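You operate a simulated robot arm through the tools that you are given. There is no shell and no other tool. Be economical: measure what you need, move in short steps, check, and stop when the job is done.

The job below is to be done with a simulated two-armed robot. You get a single attempt, and the scene is never put back.

Task
On the top of the test bench, fold the white cloth in half.

The check looks at the end state, three seconds after you hand in, the way a careful person would. Anything else that was tipped, shoved, dropped, spilled or broken makes it a failure. Flat cloth is picked up by pressing the open fingertips on it (5 to 10 N) and closing them slowly along it; thin cloth reads only 2 to 8 mm in the jaws.

Robot
Two 7-joint arms with two-finger parallel grippers on one trunk, on a base that drives. Base frame: it is fixed to the floor where the robot stands at the start and does not move with it; the origin is under the middle of the robot, x ahead of it, y to its left, z up. Lengths are in m, angles in rad, forces in N, time in s.
The left shoulder is at the start at [0.07, 0.177, 1.045], the right one opposite. Places, roughly: top of the test bench [0.7, 0.5, 0.8]. Payload 3.43 kg a hand.
Tool frame (each hand has its own): the origin (TCP) lies between the finger pads and is the grasp point; the fingertips stand 0.03 m ahead of it; z points along the fingers, y is the line along which they close. Largest opening 0.094 m; finger width 0.028, thickness 0.01; the body of the gripper, 0.05 by 0.096 m, starts 0.055 m behind the TCP.
Orientation is told as [roll, pitch, yaw] about the base's x, y, z axes, in that order, counted from this pose: with the fingers straight down and closing along the base's y, the tool's x points along the base's -x, its y along +y and its z along -z.

Tools
- The arms move only by the tool play_rows. It takes "left_targets", "right_targets" or both (then of equal length, played together; a hand with none holds still); each is a list of rows, each a list of 7 numbers: the shift along the base's x, y, z in units of 50 mm (1.0 is 50 mm), then the turn, a rotation vector about the base's x, y, z in units of 4 degrees (1.0 is 4 degrees), then the finger opening in cm, from 0 to 9.4. In form: [[dx, dy, dz, ax, ay, az, claw], ...]. A call has 1 to 12 rows; each row shifts and turns the commanded pose from where the row before left it. A call with a number of a shift or a turn outside -1 to 1 is refused whole. A row lasts 0.2 s, in which the tool goes at most 0.05 m and 0.15 rad; a call with a longer step from one row to the next is refused whole, and so is a gripper value outside its range. A pose out of reach is approached as far as the arm can. The call stops where the force on the tool passes 40 N (or 10 N more than at its start, if that is more) or the arm is blocked; 0.2 s more then pass. Each finger travels about 0.153 m/s and halts on what it meets, pressing with about 37 N; the grip force reading is that of the motor and also rises with nothing between the fingers. The clock runs only during rows and for 0.2 s after the last one: add rows that do not move to give the fingers time. It gives the time, the measured TCP pose, the force on the tool (base axes), the opening and the grip force at its end, in the units of the frame above (readings bear some noise), with the torque about the TCP (base axes, N m) and any sound that the robot's microphone picked up, and new pictures: "pictures" is both (left out), scene, wrist or none (wrist: the cameras of the hands that moved).
- Cameras (640 x 400 px; columns grow to the right, rows downward): "scene" is now at [0.132, -0.0216, 1.3583]; the picture's right is [-0.17, -0.99, 0.00], its down [-0.65, 0.11, -0.75] and it looks along [0.74, -0.12, -0.66] (base axes); focal length 283 px, centre (320, 200). "left" rides on the left gripper at [0.076, -0.014, -0.103] in its tool frame; the picture's right is [0.18, 0.98, 0.00], its down [-0.75, 0.14, -0.64] and it looks along [-0.63, 0.12, 0.77] (tool axes); focal length 243 px, centre (320, 200). "right" rides on the right gripper at [0.076, 0.014, -0.102] in its tool frame; the picture's right is [-0.18, 0.98, 0.00], its down [-0.75, -0.14, -0.64] and it looks along [-0.63, -0.12, 0.77] (tool axes); focal length 243 px, centre (320, 200).
- move_column(by): slides the trunk up (or, below 0, down) by that many m; the arms and the scene camera ride with it, the base frame stays. It gives what a move gives, with no picture.
- base_move(legs): drives the robot by 1 to 6 legs, each [ahead, turn to the left] in m and rad, along the robot's own axes; the way and the turn of a leg run together, so that a leg with both is an arc; at most 1.5 m and 3.142 rad a leg. The arms and the cameras ride along, it lands a little off, and it stops where it bumps. It gives what a move gives, and a new picture of the scene camera.
- pan_tilt(pan, tilt): turns the head with the scene camera to pan (to the left, within 1.501 rad either way) and tilt (down, from -0.506 to 1.204), counted from straight ahead of the robot. It gives what a move gives, and a new picture of the scene camera.
- probe_pixels(camera, pixels): for up to 12 pixels [column, row] of the newest picture of that camera ("zoom" is the newest enlarged one), the place [x, y, z] in the base frame of the surface seen there, good to about 0.002 m, but the place of the scene camera against the robot may be out by one fixed shift of up to 0.012 m in any direction. The clock stands still meanwhile.
- close_up(camera, box): a new picture of the part [left, top, right, bottom] of that camera's present view, enlarged. The clock stands still meanwhile.
- close_job(): hands the job in; it is judged then, once.

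Work in short steps. Measure before you move; look again where a grasp or a placing could have gone wrong, and mend it. You have 80 turns and 260 pictures in all, those below and enlarged ones among them. Open the grippers and draw the arms clear of the work before you hand the job in, unless the task says otherwise; then end with one line.

The tools are called after ">>>" as a command line: name --argument value ..., lists and objects as JSON in quotes. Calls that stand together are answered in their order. play_rows: Moves the arms, as the interface text tells. Its arguments: {"type":"object","properties":{"left_targets":{"type":"array"},"right_targets":{"type":"array"},"pictures":{"type":"string","enum":["both","scene","wrist","none"]}},"required":[]} The other tools are called the same way: move_column (by) slides the trunk up or down; base_move (legs) drives the base; pan_tilt (pan, tilt) turns the head that bears the scene camera; probe_pixels (camera, pixels) gives the place of the surface under pixels of a picture; close_up (camera, box) takes an enlarged picture of a part of a camera's view; close_job () hands the job in.

At the start:

```text
clock: 0.0
left_eef_pos: [0.5433, 0.2202, 1.0914]
left_tcp_rot: [0.0, 0.002, -0.001]
left_force: [-0.4, 0.1, 0.0]
left_torque: [-0.02, -0.05, 0.01]
left_grip_width: 0.0939
left_finger_force: 0.1
right_eef_pos: [0.5398, -0.1878, 1.097]
right_tcp_rot: [0.001, -0.001, 0.0]
right_force: [0.3, -0.5, 0.5]
right_torque: [0.01, 0.0, -0.01]
right_grip_width: 0.0937
right_finger_force: 0.1
trunk travel left (down, up): [-0.625, 0.215]
robot x, y, heading: [0.0015, -0.0032, -0.003]
head pan, tilt: [-0.166, 0.723]
```

scene: 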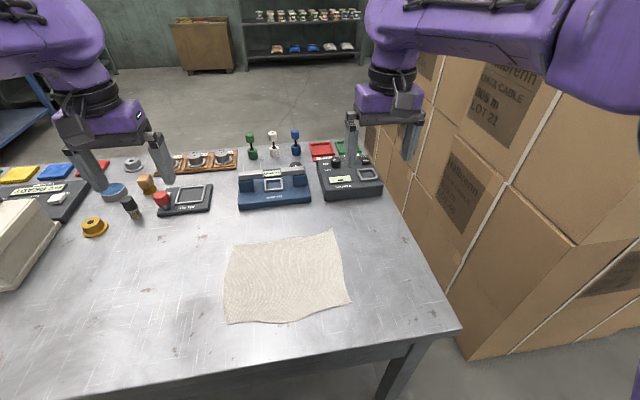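
right: 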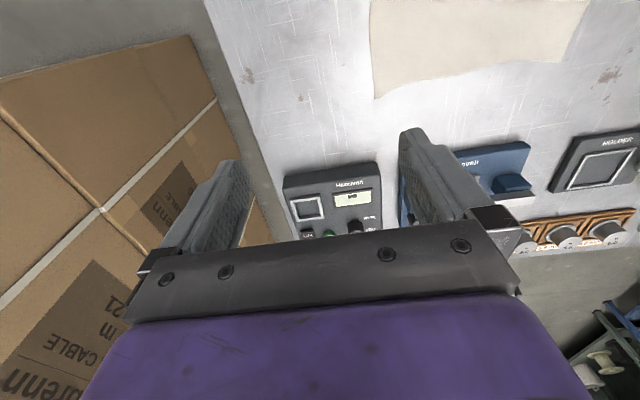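
left: 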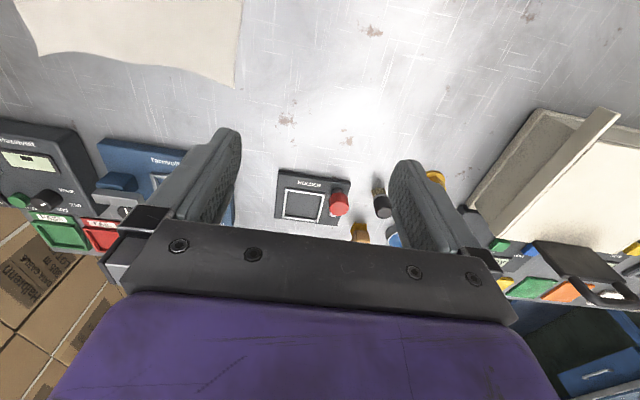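

The cloth lies at about (285,277) in the scene picture; I measure its corners, edges and the table around it.

>>> probe_pixels --camera "scene" --pixels '[[230, 248], [332, 232], [350, 301], [228, 322], [285, 240], [341, 265], [285, 318], [226, 285], [285, 275], [200, 300], [400, 290], [285, 350]]'

>>> close_up --camera "scene" --box '[190, 210, 390, 335]'

```text
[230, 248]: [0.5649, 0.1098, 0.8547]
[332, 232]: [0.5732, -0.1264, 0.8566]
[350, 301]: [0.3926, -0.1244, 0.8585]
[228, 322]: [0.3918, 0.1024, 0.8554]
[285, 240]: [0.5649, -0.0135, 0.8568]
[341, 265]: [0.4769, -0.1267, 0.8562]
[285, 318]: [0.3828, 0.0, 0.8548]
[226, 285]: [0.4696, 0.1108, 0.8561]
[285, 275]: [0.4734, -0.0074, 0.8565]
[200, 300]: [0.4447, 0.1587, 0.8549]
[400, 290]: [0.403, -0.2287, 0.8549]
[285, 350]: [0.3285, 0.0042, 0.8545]
```

```text
3.20 times, centred on (290, 272) of scene
```

zoom: 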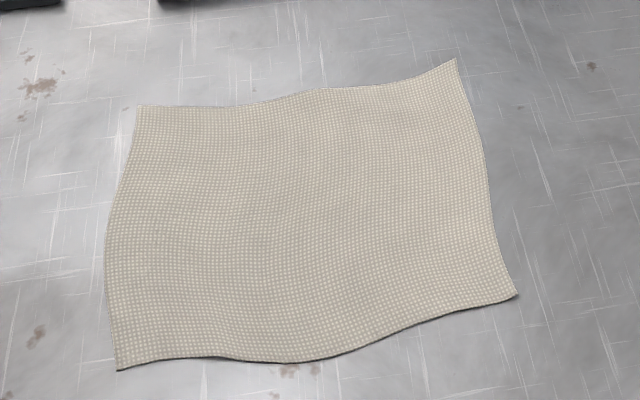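

The cloth is about 0.185 (x) by 0.235 (y) m, and its far edge runs through both wrist views. I probe its corners there to check against the scene camera's shift.

>>> probe_pixels --camera "right" --pixels '[[376, 95], [372, 10], [480, 70], [300, 130], [560, 52]]'

>>> probe_pixels --camera "left" --pixels '[[233, 84], [238, 10], [150, 66], [280, 110], [45, 48]]'

>>> probe_pixels --camera "zoom" --pixels '[[140, 109], [453, 64], [513, 293], [120, 366], [320, 92], [280, 358], [110, 240], [485, 180]]'

```text
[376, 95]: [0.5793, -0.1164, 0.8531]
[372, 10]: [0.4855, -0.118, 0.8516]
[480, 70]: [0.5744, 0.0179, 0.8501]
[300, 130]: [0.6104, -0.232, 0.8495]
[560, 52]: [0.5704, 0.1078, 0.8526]
```

```text
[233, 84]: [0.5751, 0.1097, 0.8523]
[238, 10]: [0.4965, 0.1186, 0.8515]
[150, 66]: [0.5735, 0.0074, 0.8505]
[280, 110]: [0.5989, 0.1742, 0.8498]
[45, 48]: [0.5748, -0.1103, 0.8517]
```

```text
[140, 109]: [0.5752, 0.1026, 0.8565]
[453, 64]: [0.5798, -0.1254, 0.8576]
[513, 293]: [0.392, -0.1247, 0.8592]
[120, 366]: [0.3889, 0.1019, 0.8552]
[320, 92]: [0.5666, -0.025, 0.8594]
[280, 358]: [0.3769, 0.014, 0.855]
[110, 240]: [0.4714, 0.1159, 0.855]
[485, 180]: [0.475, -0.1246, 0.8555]
```

The wrist cameras put the table at z≈0.850 and the far corners at (0.577,0.110) and (0.581,-0.117); the scene camera reads about 8 mm too far in -y and 6 mm too high. I bring both hands above the far corners, fingers 4 cm open, and will fold far edge onto near edge.

>>> play_rows --left_targets '[[0.062, -0.473, -0.57, 0, 0, 0, 4], [0.062, -0.473, -0.57, 0, 0, 0, 4], [0.062, -0.473, -0.57, 0, 0, 0, 4], [0.062, -0.473, -0.57, 0, 0, 0, 4], [0.062, -0.473, -0.57, 0, 0, 0, 4], [0.062, -0.473, -0.57, 0, 0, 0, 4], [0, 0, 0, 0, 0, 0, 4]]' --right_targets '[[0.087, 0.343, -0.59, 0, 0, 0, 4], [0.087, 0.343, -0.59, 0, 0, 0, 4], [0.087, 0.343, -0.59, 0, 0, 0, 4], [0.087, 0.343, -0.59, 0, 0, 0, 4], [0.087, 0.343, -0.59, 0, 0, 0, 4], [0.087, 0.343, -0.59, 0, 0, 0, 4], [0, 0, 0, 0, 0, 0, 4]]'

```text
clock: 1.6
left_eef_pos: [0.5608, 0.0774, 0.9187]
left_tcp_rot: [0.001, -0.002, -0.001]
left_force: [-0.3, 0.1, -0.4]
left_torque: [-0.06, 0.01, -0.02]
left_grip_width: 0.04
left_finger_force: 0.0
right_eef_pos: [0.5661, -0.084, 0.9187]
right_tcp_rot: [0.0, -0.002, 0.0]
right_force: [0.6, 0.1, 0.1]
right_torque: [0.01, 0.0, 0.0]
right_grip_width: 0.0397
right_finger_force: 0.0
trunk travel left (down, up): [-0.625, 0.215]
robot x, y, heading: [-0.0005, 0.0006, 0.001]
head pan, tilt: [-0.166, 0.723]
```

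scene: 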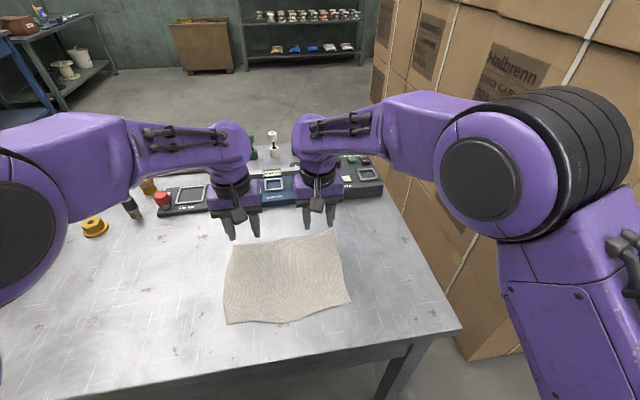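
right: 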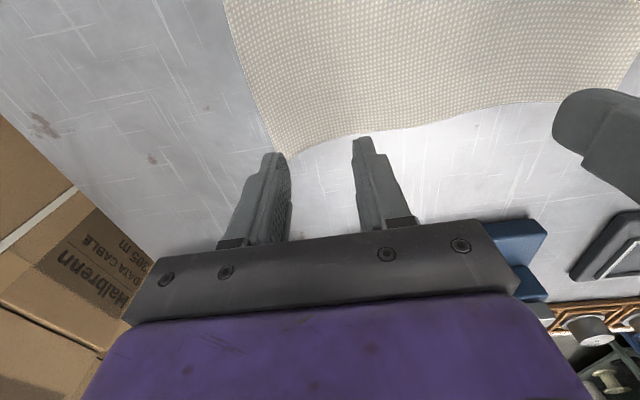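
left: 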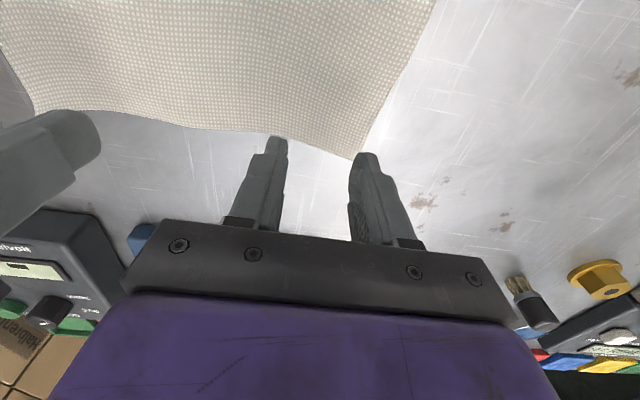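

The hands hang above the corners. I check the edge near each grip with the wrist cameras before pressing down.

>>> probe_pixels --camera "right" --pixels '[[280, 148], [310, 144], [345, 134], [420, 118]]'

>>> probe_pixels --camera "left" --pixels '[[350, 155], [320, 146], [292, 138], [220, 125]]'

```text
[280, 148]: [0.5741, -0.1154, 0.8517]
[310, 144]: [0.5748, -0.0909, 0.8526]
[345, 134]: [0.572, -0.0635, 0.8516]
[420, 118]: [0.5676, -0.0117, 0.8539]
```

```text
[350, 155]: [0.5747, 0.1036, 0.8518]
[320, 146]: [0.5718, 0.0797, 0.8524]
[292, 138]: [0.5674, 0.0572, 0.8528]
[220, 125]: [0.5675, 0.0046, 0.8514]
```

The edge lies at x≈0.570 (left) and 0.573 (right) between the fingers, so I shift back 4–5 mm and lower both to just about touching.

>>> play_rows --left_targets '[[-0.09, 0, -0.25, 0, 0, 0, 4], [0, 0, -0.25, 0, 0, 0, 4], [0, 0, -0.2, 0, 0, 0, 4], [0, 0, -0.06, 0, 0, 0, 4], [0, 0, 0, 0, 0, 0, 4]]' --right_targets '[[-0.11, 0, -0.25, 0, 0, 0, 4], [0, 0, -0.25, 0, 0, 0, 4], [0, 0, -0.2, 0, 0, 0, 4], [0, 0, -0.06, 0, 0, 0, 4], [0, 0, 0, 0, 0, 0, 4]]' --pictures "none"

```text
clock: 2.8
left_eef_pos: [0.5566, 0.08, 0.8837]
left_tcp_rot: [0.001, 0.001, 0.0]
left_force: [0.6, 0.0, -0.5]
left_torque: [-0.01, 0.02, -0.02]
left_grip_width: 0.0402
left_finger_force: 0.2
right_eef_pos: [0.5603, -0.0851, 0.8819]
right_tcp_rot: [0.001, -0.003, -0.001]
right_force: [0.9, -0.7, 5.1]
right_torque: [-0.04, -0.03, -0.03]
right_grip_width: 0.04
right_finger_force: 0.0
trunk travel left (down, up): [-0.625, 0.215]
robot x, y, heading: [0.0014, -0.0019, -0.001]
head pan, tilt: [-0.166, 0.723]
```

The right hand touches at 5 N, the left not yet; I lower the left in small steps and the right just a touch.

>>> play_rows --left_targets '[[0, 0, -0.03, 0, 0, 0, 4], [0, 0, 0, 0, 0, 0, 4]]' --right_targets '[[0, 0, -0.005, 0, 0, 0, 4], [0, 0, 0, 0, 0, 0, 4]]' --pictures "none"

```text
clock: 3.4
left_eef_pos: [0.5569, 0.0796, 0.8807]
left_tcp_rot: [0.001, -0.002, 0.0]
left_force: [0.4, -0.3, 0.4]
left_torque: [0.02, 0.02, 0.02]
left_grip_width: 0.04
left_finger_force: 0.0
right_eef_pos: [0.5593, -0.084, 0.8818]
right_tcp_rot: [0.001, -0.002, 0.0]
right_force: [1.5, 0.0, 9.3]
right_torque: [-0.08, -0.02, 0.0]
right_grip_width: 0.04
right_finger_force: 0.1
trunk travel left (down, up): [-0.625, 0.215]
robot x, y, heading: [0.0001, -0.0056, -0.002]
head pan, tilt: [-0.166, 0.723]
```

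The right presses with 9 N; the left still barely touches, so I lower it in half-millimetre steps.

>>> play_rows --left_targets '[[0, 0, -0.01, 0, 0, 0, 4], [0, 0, 0, 0, 0, 0, 4]]' --pictures "none"

>>> play_rows --left_targets '[[0, 0, -0.01, 0, 0, 0, 4], [0, 0, 0, 0, 0, 0, 4]]' --pictures "none"

```text
clock: 4.0
left_eef_pos: [0.5574, 0.08, 0.882]
left_tcp_rot: [0.0, -0.001, 0.0]
left_force: [0.6, -1.3, 3.9]
left_torque: [0.0, -0.05, 0.01]
left_grip_width: 0.0401
left_finger_force: 0.0
right_eef_pos: [0.5577, -0.0858, 0.8823]
right_tcp_rot: [-0.001, -0.003, -0.001]
right_force: [1.8, 0.4, 9.4]
right_torque: [-0.09, -0.1, 0.0]
right_grip_width: 0.0396
right_finger_force: 0.0
trunk travel left (down, up): [-0.625, 0.215]
robot x, y, heading: [-0.0012, 0.0011, -0.004]
head pan, tilt: [-0.166, 0.723]
```

```text
clock: 4.6
left_eef_pos: [0.5578, 0.0807, 0.8802]
left_tcp_rot: [0.0, -0.003, -0.001]
left_force: [0.6, 0.4, 7.6]
left_torque: [0.1, -0.02, -0.03]
left_grip_width: 0.0401
left_finger_force: 0.0
right_eef_pos: [0.5576, -0.0847, 0.8815]
right_tcp_rot: [0.0, -0.001, 0.001]
right_force: [1.4, 0.0, 9.3]
right_torque: [-0.09, -0.08, 0.01]
right_grip_width: 0.0403
right_finger_force: 0.1
trunk travel left (down, up): [-0.625, 0.215]
robot x, y, heading: [-0.0013, -0.0006, 0.001]
head pan, tilt: [-0.166, 0.723]
```

Both press with 8–9 N; I close the fingers slowly along the cloth.

>>> play_rows --left_targets '[[0, 0, 0, 0, 0, 0, 3.6], [0, 0, 0, 0, 0, 0, 3.2], [0, 0, 0, 0, 0, 0, 2.8], [0, 0, 0, 0, 0, 0, 2.4], [0, 0, 0, 0, 0, 0, 2.0], [0, 0, 0, 0, 0, 0, 1.6], [0, 0, 0, 0, 0, 0, 1.2], [0, 0, 0, 0, 0, 0, 0.8], [0, 0, 0, 0, 0, 0, 0.4], [0, 0, 0, 0, 0, 0, 0], [0, 0, 0, 0, 0, 0, 0], [0, 0, 0, 0, 0, 0, 0]]' --right_targets '[[0, 0, 0, 0, 0, 0, 3.6], [0, 0, 0, 0, 0, 0, 3.2], [0, 0, 0, 0, 0, 0, 2.8], [0, 0, 0, 0, 0, 0, 2.4], [0, 0, 0, 0, 0, 0, 2.0], [0, 0, 0, 0, 0, 0, 1.6], [0, 0, 0, 0, 0, 0, 1.2], [0, 0, 0, 0, 0, 0, 0.8], [0, 0, 0, 0, 0, 0, 0.4], [0, 0, 0, 0, 0, 0, 0], [0, 0, 0, 0, 0, 0, 0], [0, 0, 0, 0, 0, 0, 0]]'

```text
clock: 7.2
left_eef_pos: [0.5558, 0.0798, 0.882]
left_tcp_rot: [0.001, -0.002, -0.001]
left_force: [-0.1, -5.4, 9.8]
left_torque: [-0.15, -0.07, -0.03]
left_grip_width: 0.0019
left_finger_force: 36.8
right_eef_pos: [0.5581, -0.0852, 0.8808]
right_tcp_rot: [0.001, -0.002, 0.0]
right_force: [-1.4, 5.9, 5.5]
right_torque: [0.09, 0.03, 0.01]
right_grip_width: 0.0062
right_finger_force: 36.9
trunk travel left (down, up): [-0.625, 0.215]
robot x, y, heading: [-0.0034, -0.0008, -0.002]
head pan, tilt: [-0.166, 0.723]
```

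scene: 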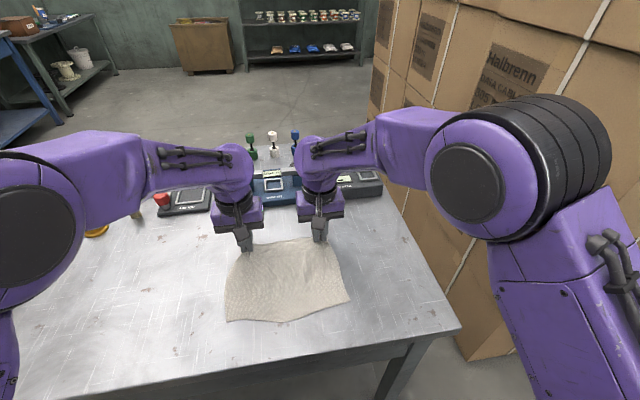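
right: 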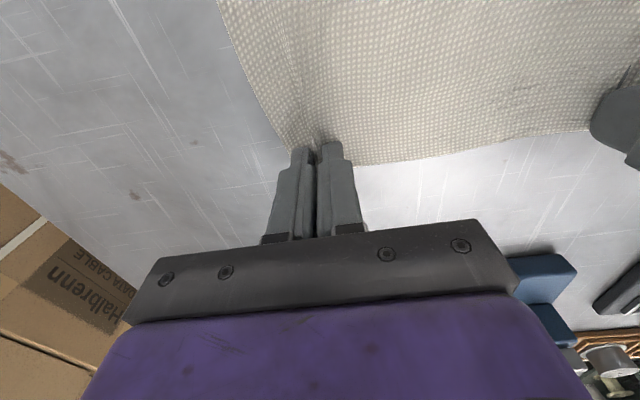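
left: 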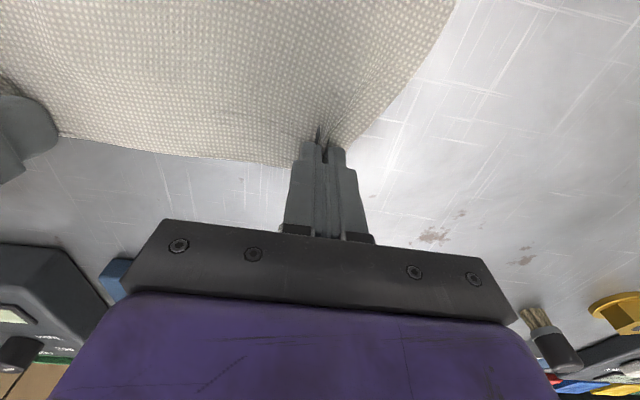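

Both jaws show a ruck of cloth (6.2 mm right, 1.9 mm left, which is marginal). I lift a little to test the grips.

>>> play_rows --left_targets '[[-0.05, 0, 0.2, 0, 0, 0, 0], [-0.1, 0, 0.2, 0, 0, 0, 0], [-0.1, 0, 0.2, 0, 0, 0, 0], [0, 0, 0, 0, 0, 0, 0]]' --right_targets '[[-0.05, 0, 0.2, 0, 0, 0, 0], [-0.1, 0, 0.2, 0, 0, 0, 0], [-0.1, 0, 0.2, 0, 0, 0, 0], [0, 0, 0, 0, 0, 0, 0]]'

```text
clock: 8.2
left_eef_pos: [0.5451, 0.0792, 0.9116]
left_tcp_rot: [-0.001, 0.0, -0.001]
left_force: [1.1, -5.5, -0.7]
left_torque: [-0.18, -0.01, 0.06]
left_grip_width: 0.0018
left_finger_force: 37.0
right_eef_pos: [0.5479, -0.0854, 0.9121]
right_tcp_rot: [-0.001, -0.001, 0.001]
right_force: [0.4, 5.5, -0.6]
right_torque: [0.17, 0.02, 0.08]
right_grip_width: 0.0061
right_finger_force: 37.1
trunk travel left (down, up): [-0.625, 0.215]
robot x, y, heading: [-0.0028, -0.0, -0.001]
head pan, tilt: [-0.166, 0.723]
```

scene: 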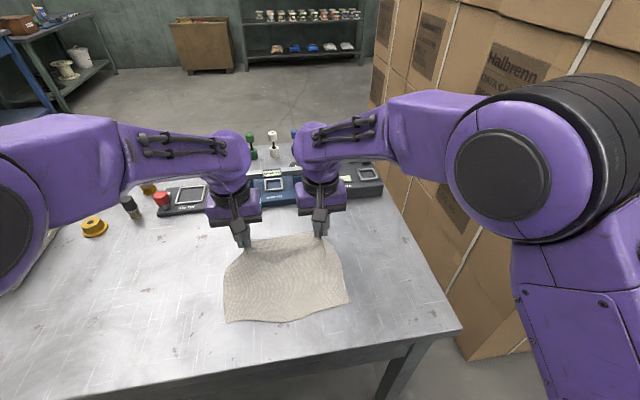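
right: 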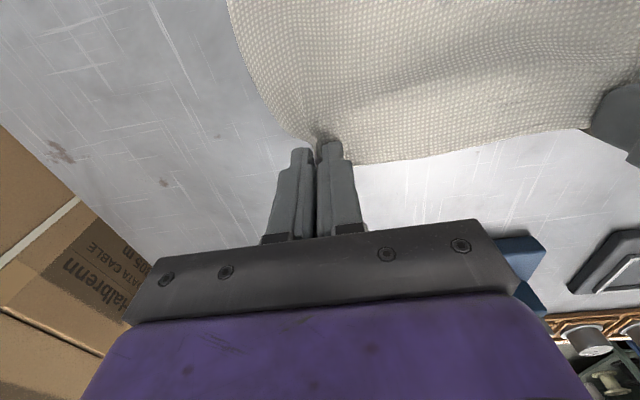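
left: 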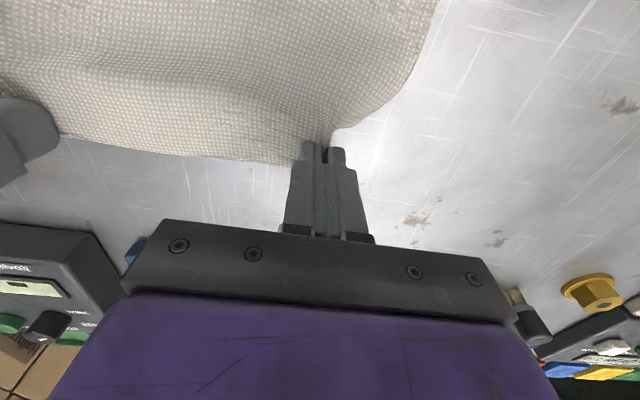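

The grips hold, but the jaws hold the edge strip 28 mm deep, which would curl under on folding. I lay it back and open, to grip again with only the edge in the jaws and the hands tilted.

>>> play_rows --left_targets '[[0.1, 0, -0.2, 0, 0, 0, 0], [0.1, 0, -0.2, 0, 0, 0, 0], [0.05, 0, -0.17, 0, 0, 0, 0], [0, 0, 0, 0, 0, 0, 1], [0, 0, 0, 0, 0, 0, 2], [0, 0, 0, 0, 0, 0, 3], [0, 0, 0, 0, 0, 0, 4], [0, 0, 0, 0, 0, 0, 4], [0, 0, 0.2, 0, 0, 0, 4], [0, 0, 0.6, 0, 0, 0, 4], [0, 0, 0, 0, 0, 0, 4]]' --right_targets '[[0.1, 0, -0.2, 0, 0, 0, 0], [0.1, 0, -0.2, 0, 0, 0, 0], [0.05, 0, -0.17, 0, 0, 0, 0], [0, 0, 0, 0, 0, 0, 1], [0, 0, 0, 0, 0, 0, 2], [0, 0, 0, 0, 0, 0, 3], [0, 0, 0, 0, 0, 0, 4], [0, 0, 0, 0, 0, 0, 4], [0, 0, 0.2, 0, 0, 0, 4], [0, 0, 0.6, 0, 0, 0, 4], [0, 0, 0, 0, 0, 0, 4]]'

```text
clock: 10.6
left_eef_pos: [0.5589, 0.0777, 0.922]
left_tcp_rot: [-0.001, 0.002, -0.001]
left_force: [0.6, 0.3, -0.5]
left_torque: [0.0, 0.0, 0.04]
left_grip_width: 0.0403
left_finger_force: 0.1
right_eef_pos: [0.5626, -0.085, 0.923]
right_tcp_rot: [0.0, 0.002, 0.001]
right_force: [0.5, 0.4, 0.5]
right_torque: [0.0, 0.0, 0.03]
right_grip_width: 0.0399
right_finger_force: 0.0
trunk travel left (down, up): [-0.625, 0.215]
robot x, y, heading: [0.0011, -0.0027, -0.002]
head pan, tilt: [-0.166, 0.723]
```

scene: 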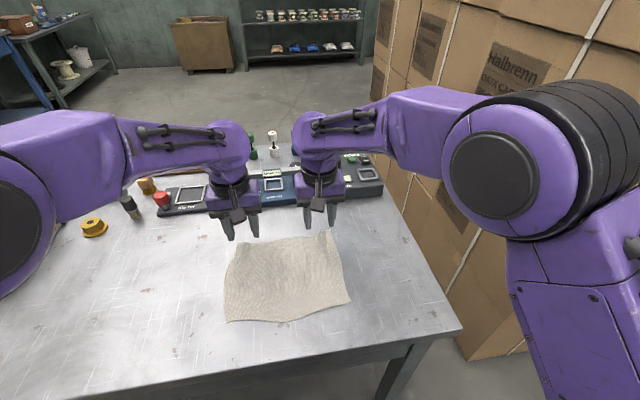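
right: 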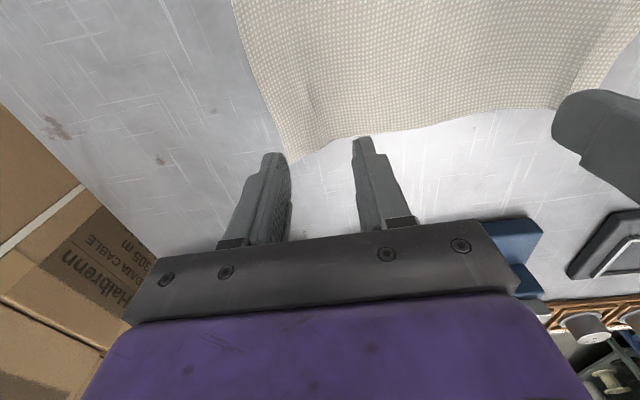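
left: 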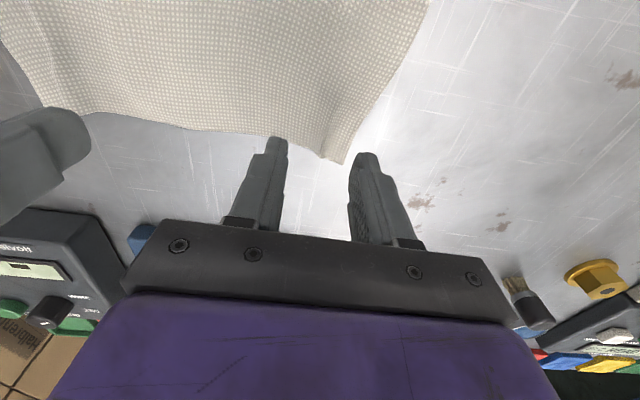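

The cloth is back nearly flat. I re-measure the far edge near the corners.

>>> probe_pixels --camera "right" --pixels '[[290, 158], [315, 150], [345, 138], [300, 120], [320, 100]]'

>>> probe_pixels --camera "left" --pixels '[[340, 160], [320, 153], [295, 140], [330, 120], [310, 100]]'

>>> close_up --camera "left" --box '[220, 40, 440, 190]'

```text
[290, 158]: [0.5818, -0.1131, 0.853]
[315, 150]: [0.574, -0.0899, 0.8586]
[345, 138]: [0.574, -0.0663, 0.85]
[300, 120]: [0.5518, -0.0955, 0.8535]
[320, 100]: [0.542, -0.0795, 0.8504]
```

```text
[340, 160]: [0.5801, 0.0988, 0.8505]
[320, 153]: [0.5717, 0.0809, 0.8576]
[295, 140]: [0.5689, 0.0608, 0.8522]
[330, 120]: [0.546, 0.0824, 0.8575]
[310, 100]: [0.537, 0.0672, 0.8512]
```

```text
2.67 times, centred on (330, 115) of left
```

zoom: 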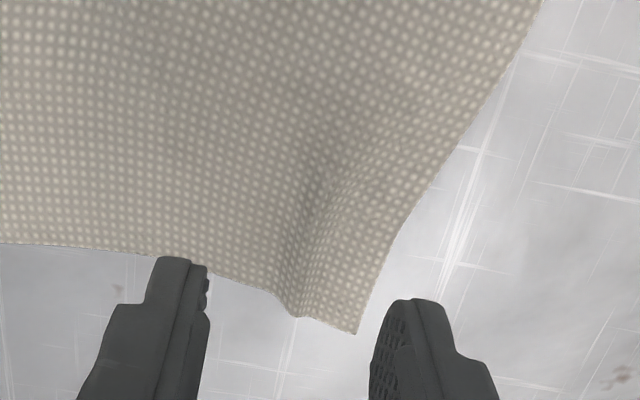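

Small rucks about 7 mm high stand at y≈0.081 (left, pixel (320,153)) and y≈-0.090 (right, (315,150)). I tilt the hands 12°, centre on the rucks with a 3 cm opening, and go down to just above contact so that only the outer ~10 mm is gripped.

>>> play_rows --left_targets '[[0.09, 0.03, -0.2, 0, -1, 0, 3], [0.09, 0.03, -0.2, 0, -1, 0, 3], [0.09, 0, -0.2, 0, -1, 0, 3], [0, 0, -0.06, 0, 0, 0, 3], [0, 0, 0, 0, 0, 0, 3]]' --right_targets '[[0.08, -0.04, -0.2, 0, -1, 0, 3], [0.08, -0.04, -0.2, 0, -1, 0, 3], [0.08, 0, -0.2, 0, -1, 0, 3], [0, 0, -0.06, 0, 0, 0, 3], [0, 0, 0, 0, 0, 0, 3]]'

```text
clock: 11.8
left_eef_pos: [0.5713, 0.0828, 0.8897]
left_tcp_rot: [0.0, -0.21, 0.001]
left_force: [-0.3, -0.2, -0.7]
left_torque: [0.0, -0.03, 0.03]
left_grip_width: 0.03
left_finger_force: 0.0
right_eef_pos: [0.5717, -0.0876, 0.89]
right_tcp_rot: [-0.001, -0.21, 0.0]
right_force: [0.8, -0.2, 0.6]
right_torque: [-0.01, -0.03, 0.0]
right_grip_width: 0.0298
right_finger_force: 0.1
trunk travel left (down, up): [-0.625, 0.215]
robot x, y, heading: [-0.0012, -0.0001, 0.002]
head pan, tilt: [-0.166, 0.723]
```

scene: 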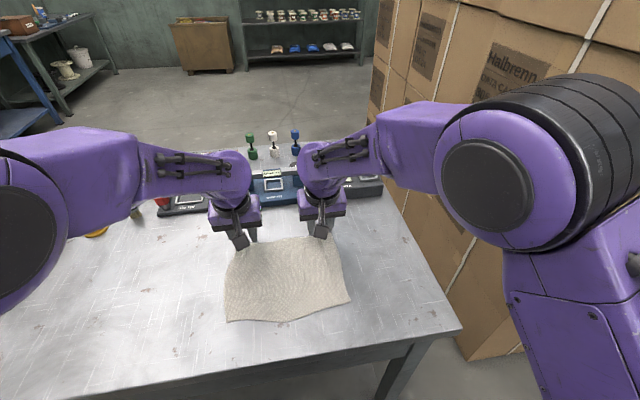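
right: 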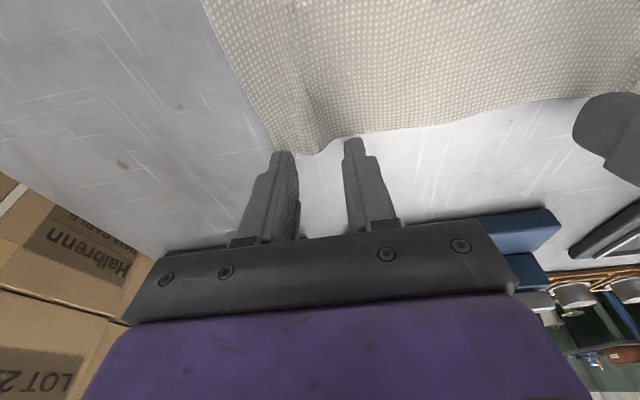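
left: 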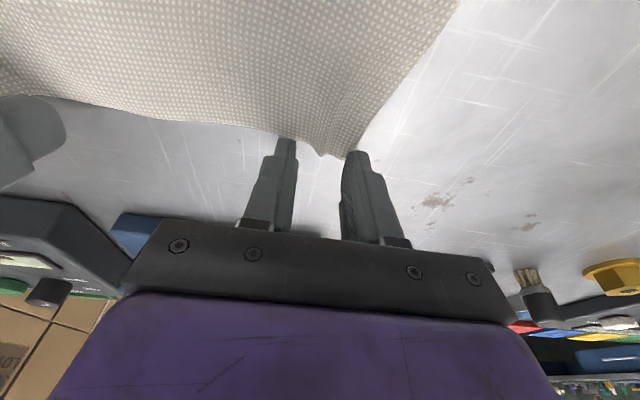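

Both are centred on the rucks at the edge. I lower to contact.

>>> play_rows --left_targets '[[0, 0, -0.1, 0, 0, 0, 3], [0, 0, -0.03, 0, 0, 0, 3], [0, 0, 0, 0, 0, 0, 3]]' --right_targets '[[0, 0, -0.1, 0, 0, 0, 3], [0, 0, -0.02, 0, 0, 0, 3], [0, 0, 0, 0, 0, 0, 3]]' --pictures "none"

```text
clock: 12.6
left_eef_pos: [0.5711, 0.082, 0.8836]
left_tcp_rot: [0.0, -0.212, 0.0]
left_force: [0.1, -0.5, 8.3]
left_torque: [-0.03, 0.02, 0.01]
left_grip_width: 0.03
left_finger_force: 0.0
right_eef_pos: [0.5699, -0.0888, 0.8859]
right_tcp_rot: [0.0, -0.21, 0.0]
right_force: [-0.8, 0.3, 0.4]
right_torque: [0.0, -0.01, 0.01]
right_grip_width: 0.0298
right_finger_force: 0.1
trunk travel left (down, up): [-0.625, 0.215]
robot x, y, heading: [-0.0015, 0.0031, -0.0]
head pan, tilt: [-0.166, 0.723]
```

The left presses with 8 N; the right still hangs free, so I lower it further.

>>> play_rows --right_targets '[[0, 0, -0.02, 0, 0, 0, 3], [0, 0, 0, 0, 0, 0, 3]]' --pictures "none"

>>> play_rows --right_targets '[[0, 0, -0.01, 0, 0, 0, 3], [0, 0, 0, 0, 0, 0, 3]]' --pictures "none"

```text
clock: 13.2
left_eef_pos: [0.5716, 0.0815, 0.8835]
left_tcp_rot: [0.001, -0.212, 0.0]
left_force: [2.3, -0.7, 11.8]
left_torque: [-0.04, 0.01, 0.03]
left_grip_width: 0.0302
left_finger_force: 0.0
right_eef_pos: [0.5709, -0.089, 0.8831]
right_tcp_rot: [0.002, -0.209, 0.0]
right_force: [0.4, 0.7, 0.5]
right_torque: [0.0, 0.04, 0.0]
right_grip_width: 0.0304
right_finger_force: 0.1
trunk travel left (down, up): [-0.625, 0.215]
robot x, y, heading: [0.004, -0.0014, 0.0]
head pan, tilt: [-0.166, 0.723]
```

```text
clock: 13.8
left_eef_pos: [0.5711, 0.0831, 0.8838]
left_tcp_rot: [0.0, -0.212, 0.002]
left_force: [2.1, -0.3, 12.5]
left_torque: [-0.02, 0.05, 0.03]
left_grip_width: 0.0304
left_finger_force: 0.5
right_eef_pos: [0.5697, -0.0895, 0.8836]
right_tcp_rot: [0.0, -0.211, 0.001]
right_force: [-0.5, 0.1, 2.6]
right_torque: [0.05, -0.02, -0.01]
right_grip_width: 0.03
right_finger_force: 0.4
trunk travel left (down, up): [-0.625, 0.215]
robot x, y, heading: [0.001, -0.0032, -0.001]
head pan, tilt: [-0.166, 0.723]
```

The left is at 12 N, the right at 2.6 N: I raise the left a quarter millimetre, press the right a little more, and then close both slowly.

>>> play_rows --left_targets '[[0, 0, 0.006, 0, 0, 0, 3], [0, 0, 0, 0, 0, 0, 2.6], [0, 0, 0, 0, 0, 0, 2.2], [0, 0, 0, 0, 0, 0, 1.8], [0, 0, 0, 0, 0, 0, 1.4], [0, 0, 0, 0, 0, 0, 1.0], [0, 0, 0, 0, 0, 0, 0.7], [0, 0, 0, 0, 0, 0, 0.4], [0, 0, 0, 0, 0, 0, 0.1], [0, 0, 0, 0, 0, 0, 0], [0, 0, 0, 0, 0, 0, 0]]' --right_targets '[[0, 0, -0.01, 0, 0, 0, 3], [0, 0, 0, 0, 0, 0, 2.6], [0, 0, 0, 0, 0, 0, 2.2], [0, 0, 0, 0, 0, 0, 1.8], [0, 0, 0, 0, 0, 0, 1.4], [0, 0, 0, 0, 0, 0, 1.0], [0, 0, 0, 0, 0, 0, 0.7], [0, 0, 0, 0, 0, 0, 0.4], [0, 0, 0, 0, 0, 0, 0.1], [0, 0, 0, 0, 0, 0, 0], [0, 0, 0, 0, 0, 0, 0]]'

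```text
clock: 16.2
left_eef_pos: [0.5692, 0.0826, 0.885]
left_tcp_rot: [-0.001, -0.211, -0.001]
left_force: [0.5, -3.6, 0.7]
left_torque: [-0.1, 0.02, 0.01]
left_grip_width: 0.0025
left_finger_force: 36.9
right_eef_pos: [0.5689, -0.0897, 0.8827]
right_tcp_rot: [0.001, -0.213, -0.001]
right_force: [0.4, 2.6, 21.9]
right_torque: [0.04, 0.13, 0.02]
right_grip_width: 0.0017
right_finger_force: 36.7
trunk travel left (down, up): [-0.625, 0.215]
robot x, y, heading: [0.0001, 0.002, -0.0]
head pan, tilt: [-0.166, 0.723]
```

scene: 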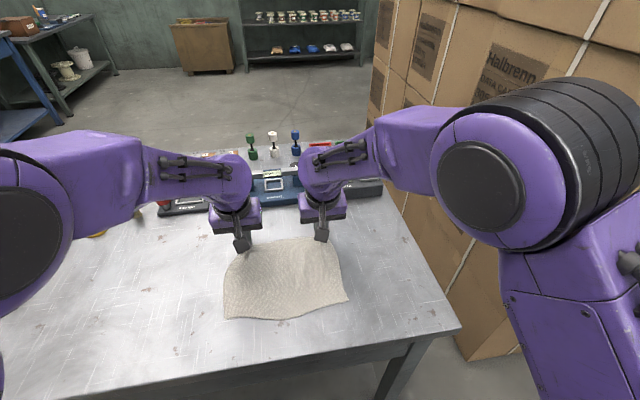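
right: 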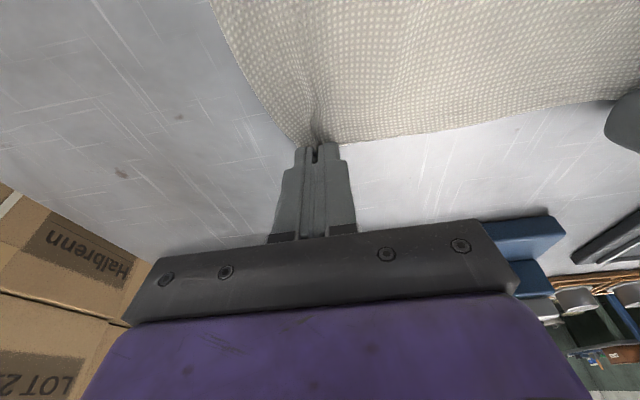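
left: 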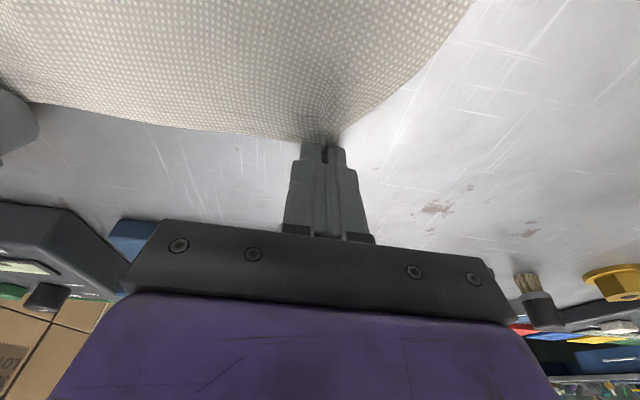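

Both jaws hold only the edge now (2.5 and 1.7 mm). I lift and carry the edge along the first quarter of the fold arc, tilting the hands, and look.

>>> play_rows --left_targets '[[-0.04, -0.02, 0.3, 0, -0.5, 0, 0], [-0.12, -0.02, 0.32, 0, -0.5, 0, 0], [-0.18, 0, 0.32, 0, -0.5, 0, 0], [-0.22, 0, 0.31, 0, -0.5, 0, 0], [-0.28, 0, 0.22, 0, -0.5, 0, 0], [-0.34, 0, 0.16, 0, -0.5, 0, 0], [-0.38, 0, 0.1, 0, -0.5, 0, 0], [-0.38, 0, 0.06, 0, -0.5, 0, 0], [0, 0, 0, 0, 0, 0, 0]]' --right_targets '[[-0.04, 0.02, 0.3, 0, -0.5, 0, 0], [-0.12, 0.02, 0.32, 0, -0.5, 0, 0], [-0.18, 0, 0.32, 0, -0.5, 0, 0], [-0.22, 0, 0.31, 0, -0.5, 0, 0], [-0.28, 0, 0.22, 0, -0.5, 0, 0], [-0.34, 0, 0.16, 0, -0.5, 0, 0], [-0.38, 0, 0.1, 0, -0.5, 0, 0], [-0.38, 0, 0.06, 0, -0.5, 0, 0], [0, 0, 0, 0, 0, 0, 0]]'

```text
clock: 18.2
left_eef_pos: [0.4741, 0.0807, 0.9723]
left_tcp_rot: [0.001, -0.49, -0.001]
left_force: [-0.5, -0.5, -0.7]
left_torque: [0.02, -0.01, 0.0]
left_grip_width: 0.0026
left_finger_force: 36.8
right_eef_pos: [0.4755, -0.087, 0.9721]
right_tcp_rot: [0.0, -0.489, 0.0]
right_force: [-0.8, 0.2, -0.4]
right_torque: [-0.03, 0.01, -0.01]
right_grip_width: 0.0019
right_finger_force: 37.0
trunk travel left (down, up): [-0.625, 0.215]
robot x, y, heading: [0.0003, -0.0014, -0.002]
head pan, tilt: [-0.166, 0.723]
```

scene: 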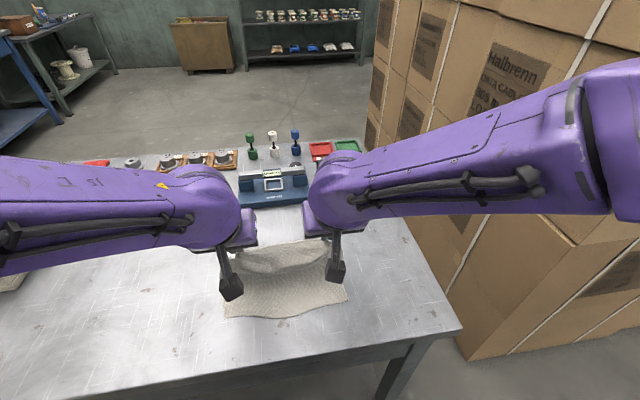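
right: 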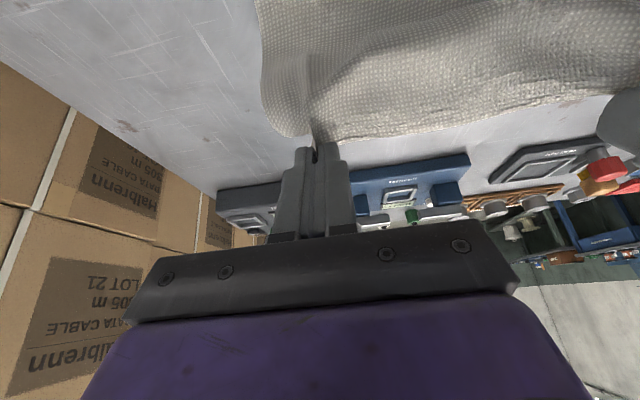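
left: 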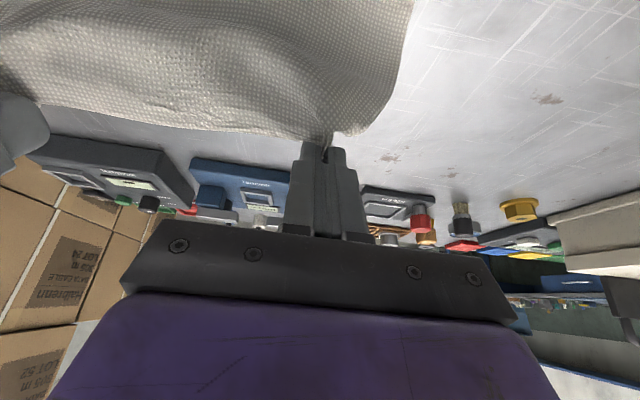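

The edge stands over the fold line with both grips firm. I carry it on over to the near edge, tilting more, stopping about 1 cm above the cloth.

>>> play_rows --left_targets '[[-0.36, 0, -0.06, 0, -0.5, 0, 0], [-0.34, 0, -0.12, 0, -0.5, 0, 0], [-0.3, 0, -0.18, 0, -0.5, 0, 0], [-0.24, 0, -0.25, 0, -0.5, 0, 0], [-0.24, 0, -0.18, 0, -0.5, 0, 0], [-0.18, 0, -0.22, 0, -0.5, 0, 0], [-0.14, 0, -0.22, 0, -0.5, 0, 0], [-0.1, 0, -0.22, 0, -0.5, 0, 0], [0, 0, 0, 0, 0, 0, 0]]' --right_targets '[[-0.36, 0, -0.06, 0, -0.5, 0, 0], [-0.34, 0, -0.12, 0, -0.5, 0, 0], [-0.3, 0, -0.18, 0, -0.5, 0, 0], [-0.24, 0, -0.25, 0, -0.5, 0, 0], [-0.24, 0, -0.18, 0, -0.5, 0, 0], [-0.18, 0, -0.22, 0, -0.5, 0, 0], [-0.14, 0, -0.22, 0, -0.5, 0, 0], [-0.1, 0, -0.22, 0, -0.5, 0, 0], [0, 0, 0, 0, 0, 0, 0]]'

```text
clock: 20.2
left_eef_pos: [0.3873, 0.0733, 0.8996]
left_tcp_rot: [0.0, -0.768, 0.0]
left_force: [0.1, -0.2, 0.3]
left_torque: [-0.02, 0.01, 0.0]
left_grip_width: 0.0023
left_finger_force: 36.8
left hand out of reach, approached as far as the arm can: row 8
right_eef_pos: [0.3899, -0.0775, 0.8981]
right_tcp_rot: [-0.002, -0.768, -0.002]
right_force: [0.6, -0.4, 0.5]
right_torque: [-0.04, -0.01, 0.0]
right_grip_width: 0.002
right_finger_force: 36.7
right hand out of reach, approached as far as the arm can: row 7, 8
trunk travel left (down, up): [-0.625, 0.215]
robot x, y, heading: [-0.001, -0.0035, -0.001]
head pan, tilt: [-0.166, 0.723]
```

scene: 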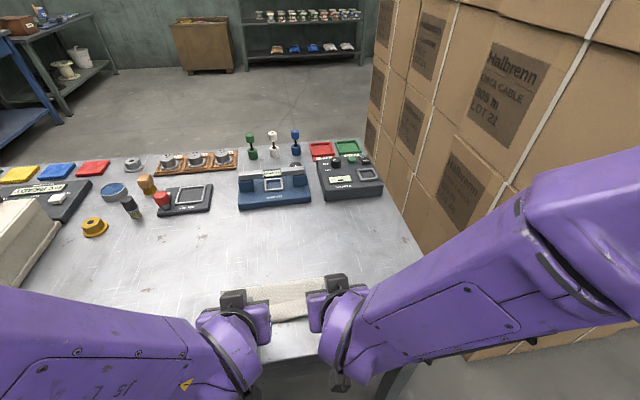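
right: 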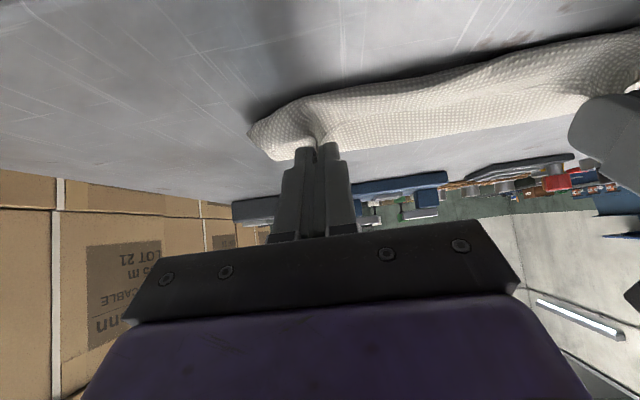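
left: 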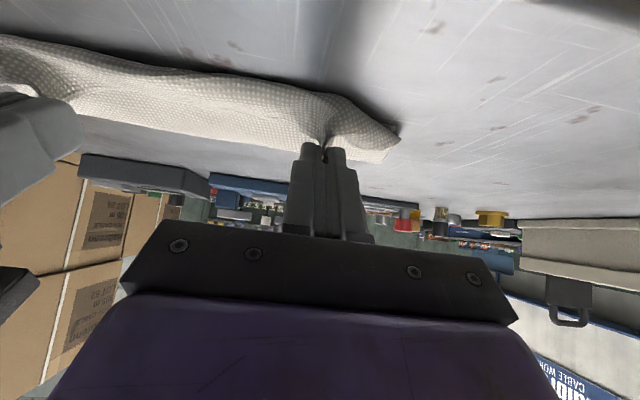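

Both arms ran out of reach about 1 cm short, too close to the body. I take a closer look at the cloth before deciding.

>>> close_up --camera "left" --box '[0, 0, 460, 200]'

>>> close_up --camera "scene" --box '[200, 250, 380, 362]'

```text
1.39 times, centred on (230, 100) of left
```

zoom: 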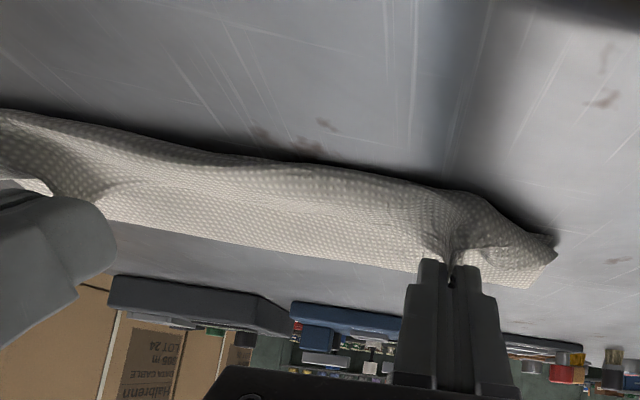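

```text
3.56 times, centred on (290, 306) of scene
```

zoom: 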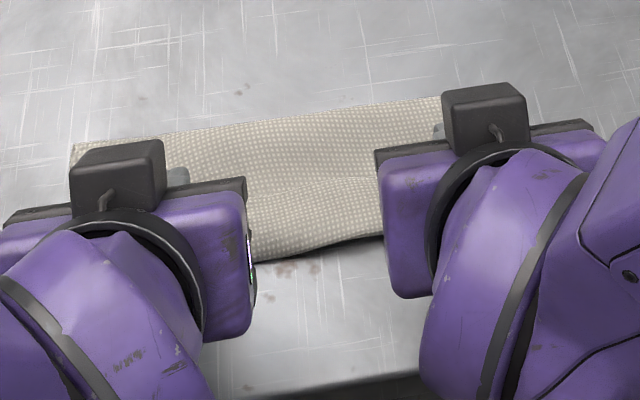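

The fold already looks good; I measure the fold line and the near-edge layers.

>>> probe_pixels --camera "zoom" --pixels '[[300, 120], [400, 105], [80, 148], [300, 180], [300, 240], [300, 250], [370, 232], [262, 258], [300, 270]]'

>>> probe_pixels --camera "left" --pixels '[[320, 132], [250, 100], [150, 75], [395, 145], [385, 160], [250, 150], [200, 100], [200, 130]]'

```text
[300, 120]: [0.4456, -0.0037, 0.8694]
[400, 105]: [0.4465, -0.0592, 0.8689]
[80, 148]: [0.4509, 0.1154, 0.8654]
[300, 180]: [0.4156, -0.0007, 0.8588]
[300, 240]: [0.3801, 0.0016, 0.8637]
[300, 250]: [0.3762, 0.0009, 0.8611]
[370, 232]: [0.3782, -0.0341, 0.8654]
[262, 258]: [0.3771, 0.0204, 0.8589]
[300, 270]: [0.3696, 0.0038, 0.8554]
```

```text
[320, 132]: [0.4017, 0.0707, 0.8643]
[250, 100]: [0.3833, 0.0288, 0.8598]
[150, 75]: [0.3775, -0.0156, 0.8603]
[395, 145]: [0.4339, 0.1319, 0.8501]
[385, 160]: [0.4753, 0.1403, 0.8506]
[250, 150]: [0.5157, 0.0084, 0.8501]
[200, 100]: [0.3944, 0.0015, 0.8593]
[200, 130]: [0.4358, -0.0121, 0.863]
```

The top layer bulges past the jaws and curls under (bulge at x≈0.378, jaws at 0.40), so the edge has to be pulled further toward me than the arms reach. I bring the edge back up over the fold, then back the base 0.10 m to gain room.

>>> play_rows --left_targets '[[0.1, 0.04, 0.4, 0, 0, 0, 0], [0.3, 0.04, 0.4, 0, 0, 0, 0], [0.6, 0.04, 0.18, 0, 0, 0, 0], [0.6, 0.02, 0, 0, 0, 0, 0], [0.64, 0, 0, 0, 0, 0, 0], [0, 0, 0, 0, 0, 0, 0]]' --right_targets '[[0.1, -0.04, 0.4, 0, 0, 0, 0], [0.3, -0.04, 0.4, 0, 0, 0, 0], [0.6, -0.04, 0.18, 0, 0, 0, 0], [0.6, -0.02, 0, 0, 0, 0, 0], [0.64, 0, 0, 0, 0, 0, 0], [0, 0, 0, 0, 0, 0, 0]]' --pictures "scene"

```text
clock: 21.6
left_eef_pos: [0.499, 0.0813, 0.9504]
left_tcp_rot: [0.001, -0.77, 0.0]
left_force: [0.3, 0.4, -0.2]
left_torque: [-0.02, 0.0, -0.06]
left_grip_width: 0.0021
left_finger_force: 36.9
right_eef_pos: [0.5035, -0.0841, 0.9471]
right_tcp_rot: [0.0, -0.77, -0.001]
right_force: [-0.6, 0.5, 0.2]
right_torque: [-0.01, -0.02, 0.05]
right_grip_width: 0.0019
right_finger_force: 36.7
trunk travel left (down, up): [-0.625, 0.215]
robot x, y, heading: [0.0029, 0.0007, -0.003]
head pan, tilt: [-0.166, 0.723]
```

scene: 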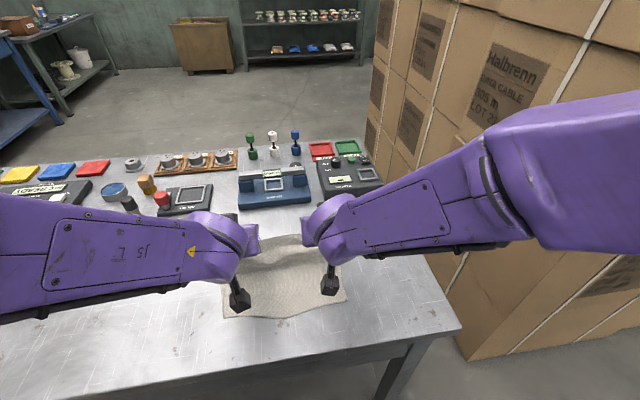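

The edge is back over the far half and still held. I back the base 0.10 m, which carries the edge over the fold line.

>>> base_move --legs '[[-0.1, 0]]'

```text
clock: 22.8
left_eef_pos: [0.3983, 0.0812, 0.9504]
left_tcp_rot: [0.0, -0.767, -0.001]
left_force: [0.1, -0.3, 0.1]
left_torque: [0.0, -0.01, -0.03]
left_grip_width: 0.0022
left_finger_force: 36.9
right_eef_pos: [0.4034, -0.0841, 0.9465]
right_tcp_rot: [0.0, -0.768, 0.0]
right_force: [-0.5, 0.0, 0.1]
right_torque: [0.0, -0.01, 0.02]
right_grip_width: 0.0017
right_finger_force: 36.5
trunk travel left (down, up): [-0.625, 0.215]
robot x, y, heading: [-0.1011, -0.0034, -0.001]
head pan, tilt: [-0.166, 0.723]
```

scene: 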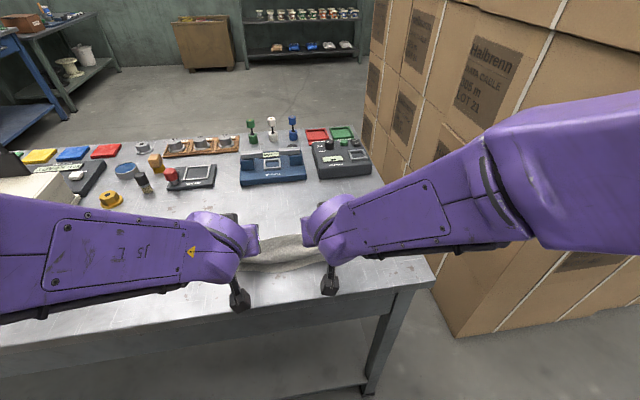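

The base moved exactly 0.10 m and the grips hold. I bring the edge down near the near edge, stopping about 1.5 cm up, and look.

>>> play_rows --left_targets '[[-0.16, 0, -0.2, 0, 0, 0, 0], [-0.12, 0, -0.25, 0, 0, 0, 0], [-0.08, 0, -0.27, 0, 0, 0, 0], [-0.06, 0, -0.28, 0, 0, 0, 0], [0, 0, 0, 0, 0, 0, 0]]' --right_targets '[[-0.17, 0, -0.18, 0, 0, 0, 0], [-0.13, 0, -0.23, 0, 0, 0, 0], [-0.09, 0, -0.25, 0, 0, 0, 0], [-0.07, 0, -0.27, 0, 0, 0, 0], [0, 0, 0, 0, 0, 0, 0]]'

>>> pan_tilt --pan -0.05 --tilt 0.8

```text
clock: 23.9
left_eef_pos: [0.3765, 0.0804, 0.8998]
left_tcp_rot: [-0.001, -0.767, -0.001]
left_force: [-0.3, -0.6, -0.7]
left_torque: [0.03, -0.03, -0.02]
left_grip_width: 0.0026
left_finger_force: 37.2
right_eef_pos: [0.3814, -0.0833, 0.8998]
right_tcp_rot: [0.001, -0.768, 0.0]
right_force: [0.3, -0.7, 0.6]
right_torque: [0.01, -0.03, 0.0]
right_grip_width: 0.0021
right_finger_force: 36.6
trunk travel left (down, up): [-0.625, 0.215]
robot x, y, heading: [-0.1024, -0.0008, -0.001]
head pan, tilt: [-0.166, 0.723]
```

scene: 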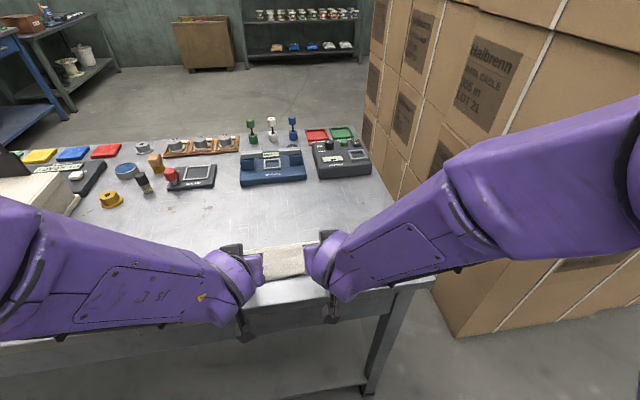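
right: 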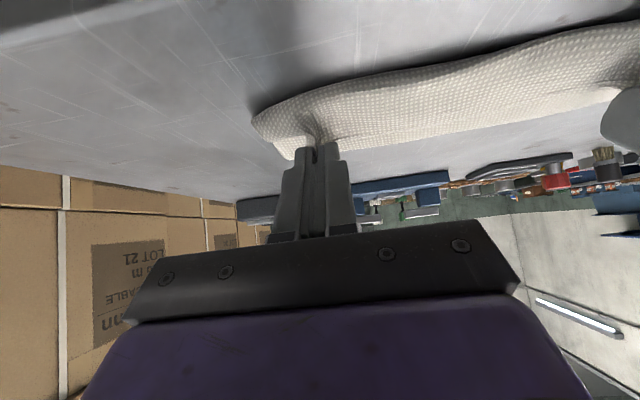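
left: 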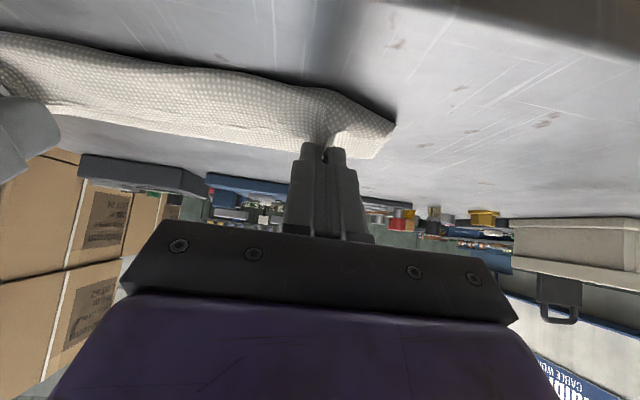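

```text
clock: 24.6
left_eef_pos: [0.3774, 0.082, 0.8992]
left_tcp_rot: [-0.001, -0.768, -0.001]
left_force: [0.0, -0.4, 0.0]
left_torque: [0.02, -0.01, -0.03]
left_grip_width: 0.0023
left_finger_force: 37.1
right_eef_pos: [0.3829, -0.0839, 0.8997]
right_tcp_rot: [0.0, -0.768, -0.001]
right_force: [0.7, -0.3, -0.2]
right_torque: [-0.02, -0.01, 0.01]
right_grip_width: 0.0018
right_finger_force: 37.3
trunk travel left (down, up): [-0.625, 0.215]
robot x, y, heading: [-0.1016, -0.0049, -0.003]
head pan, tilt: [-0.051, 0.799]
```

scene: 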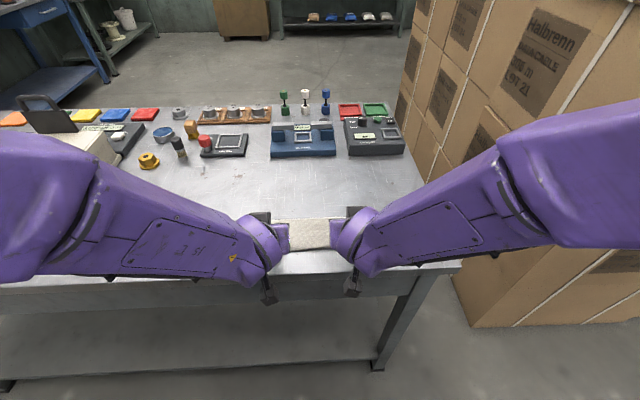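

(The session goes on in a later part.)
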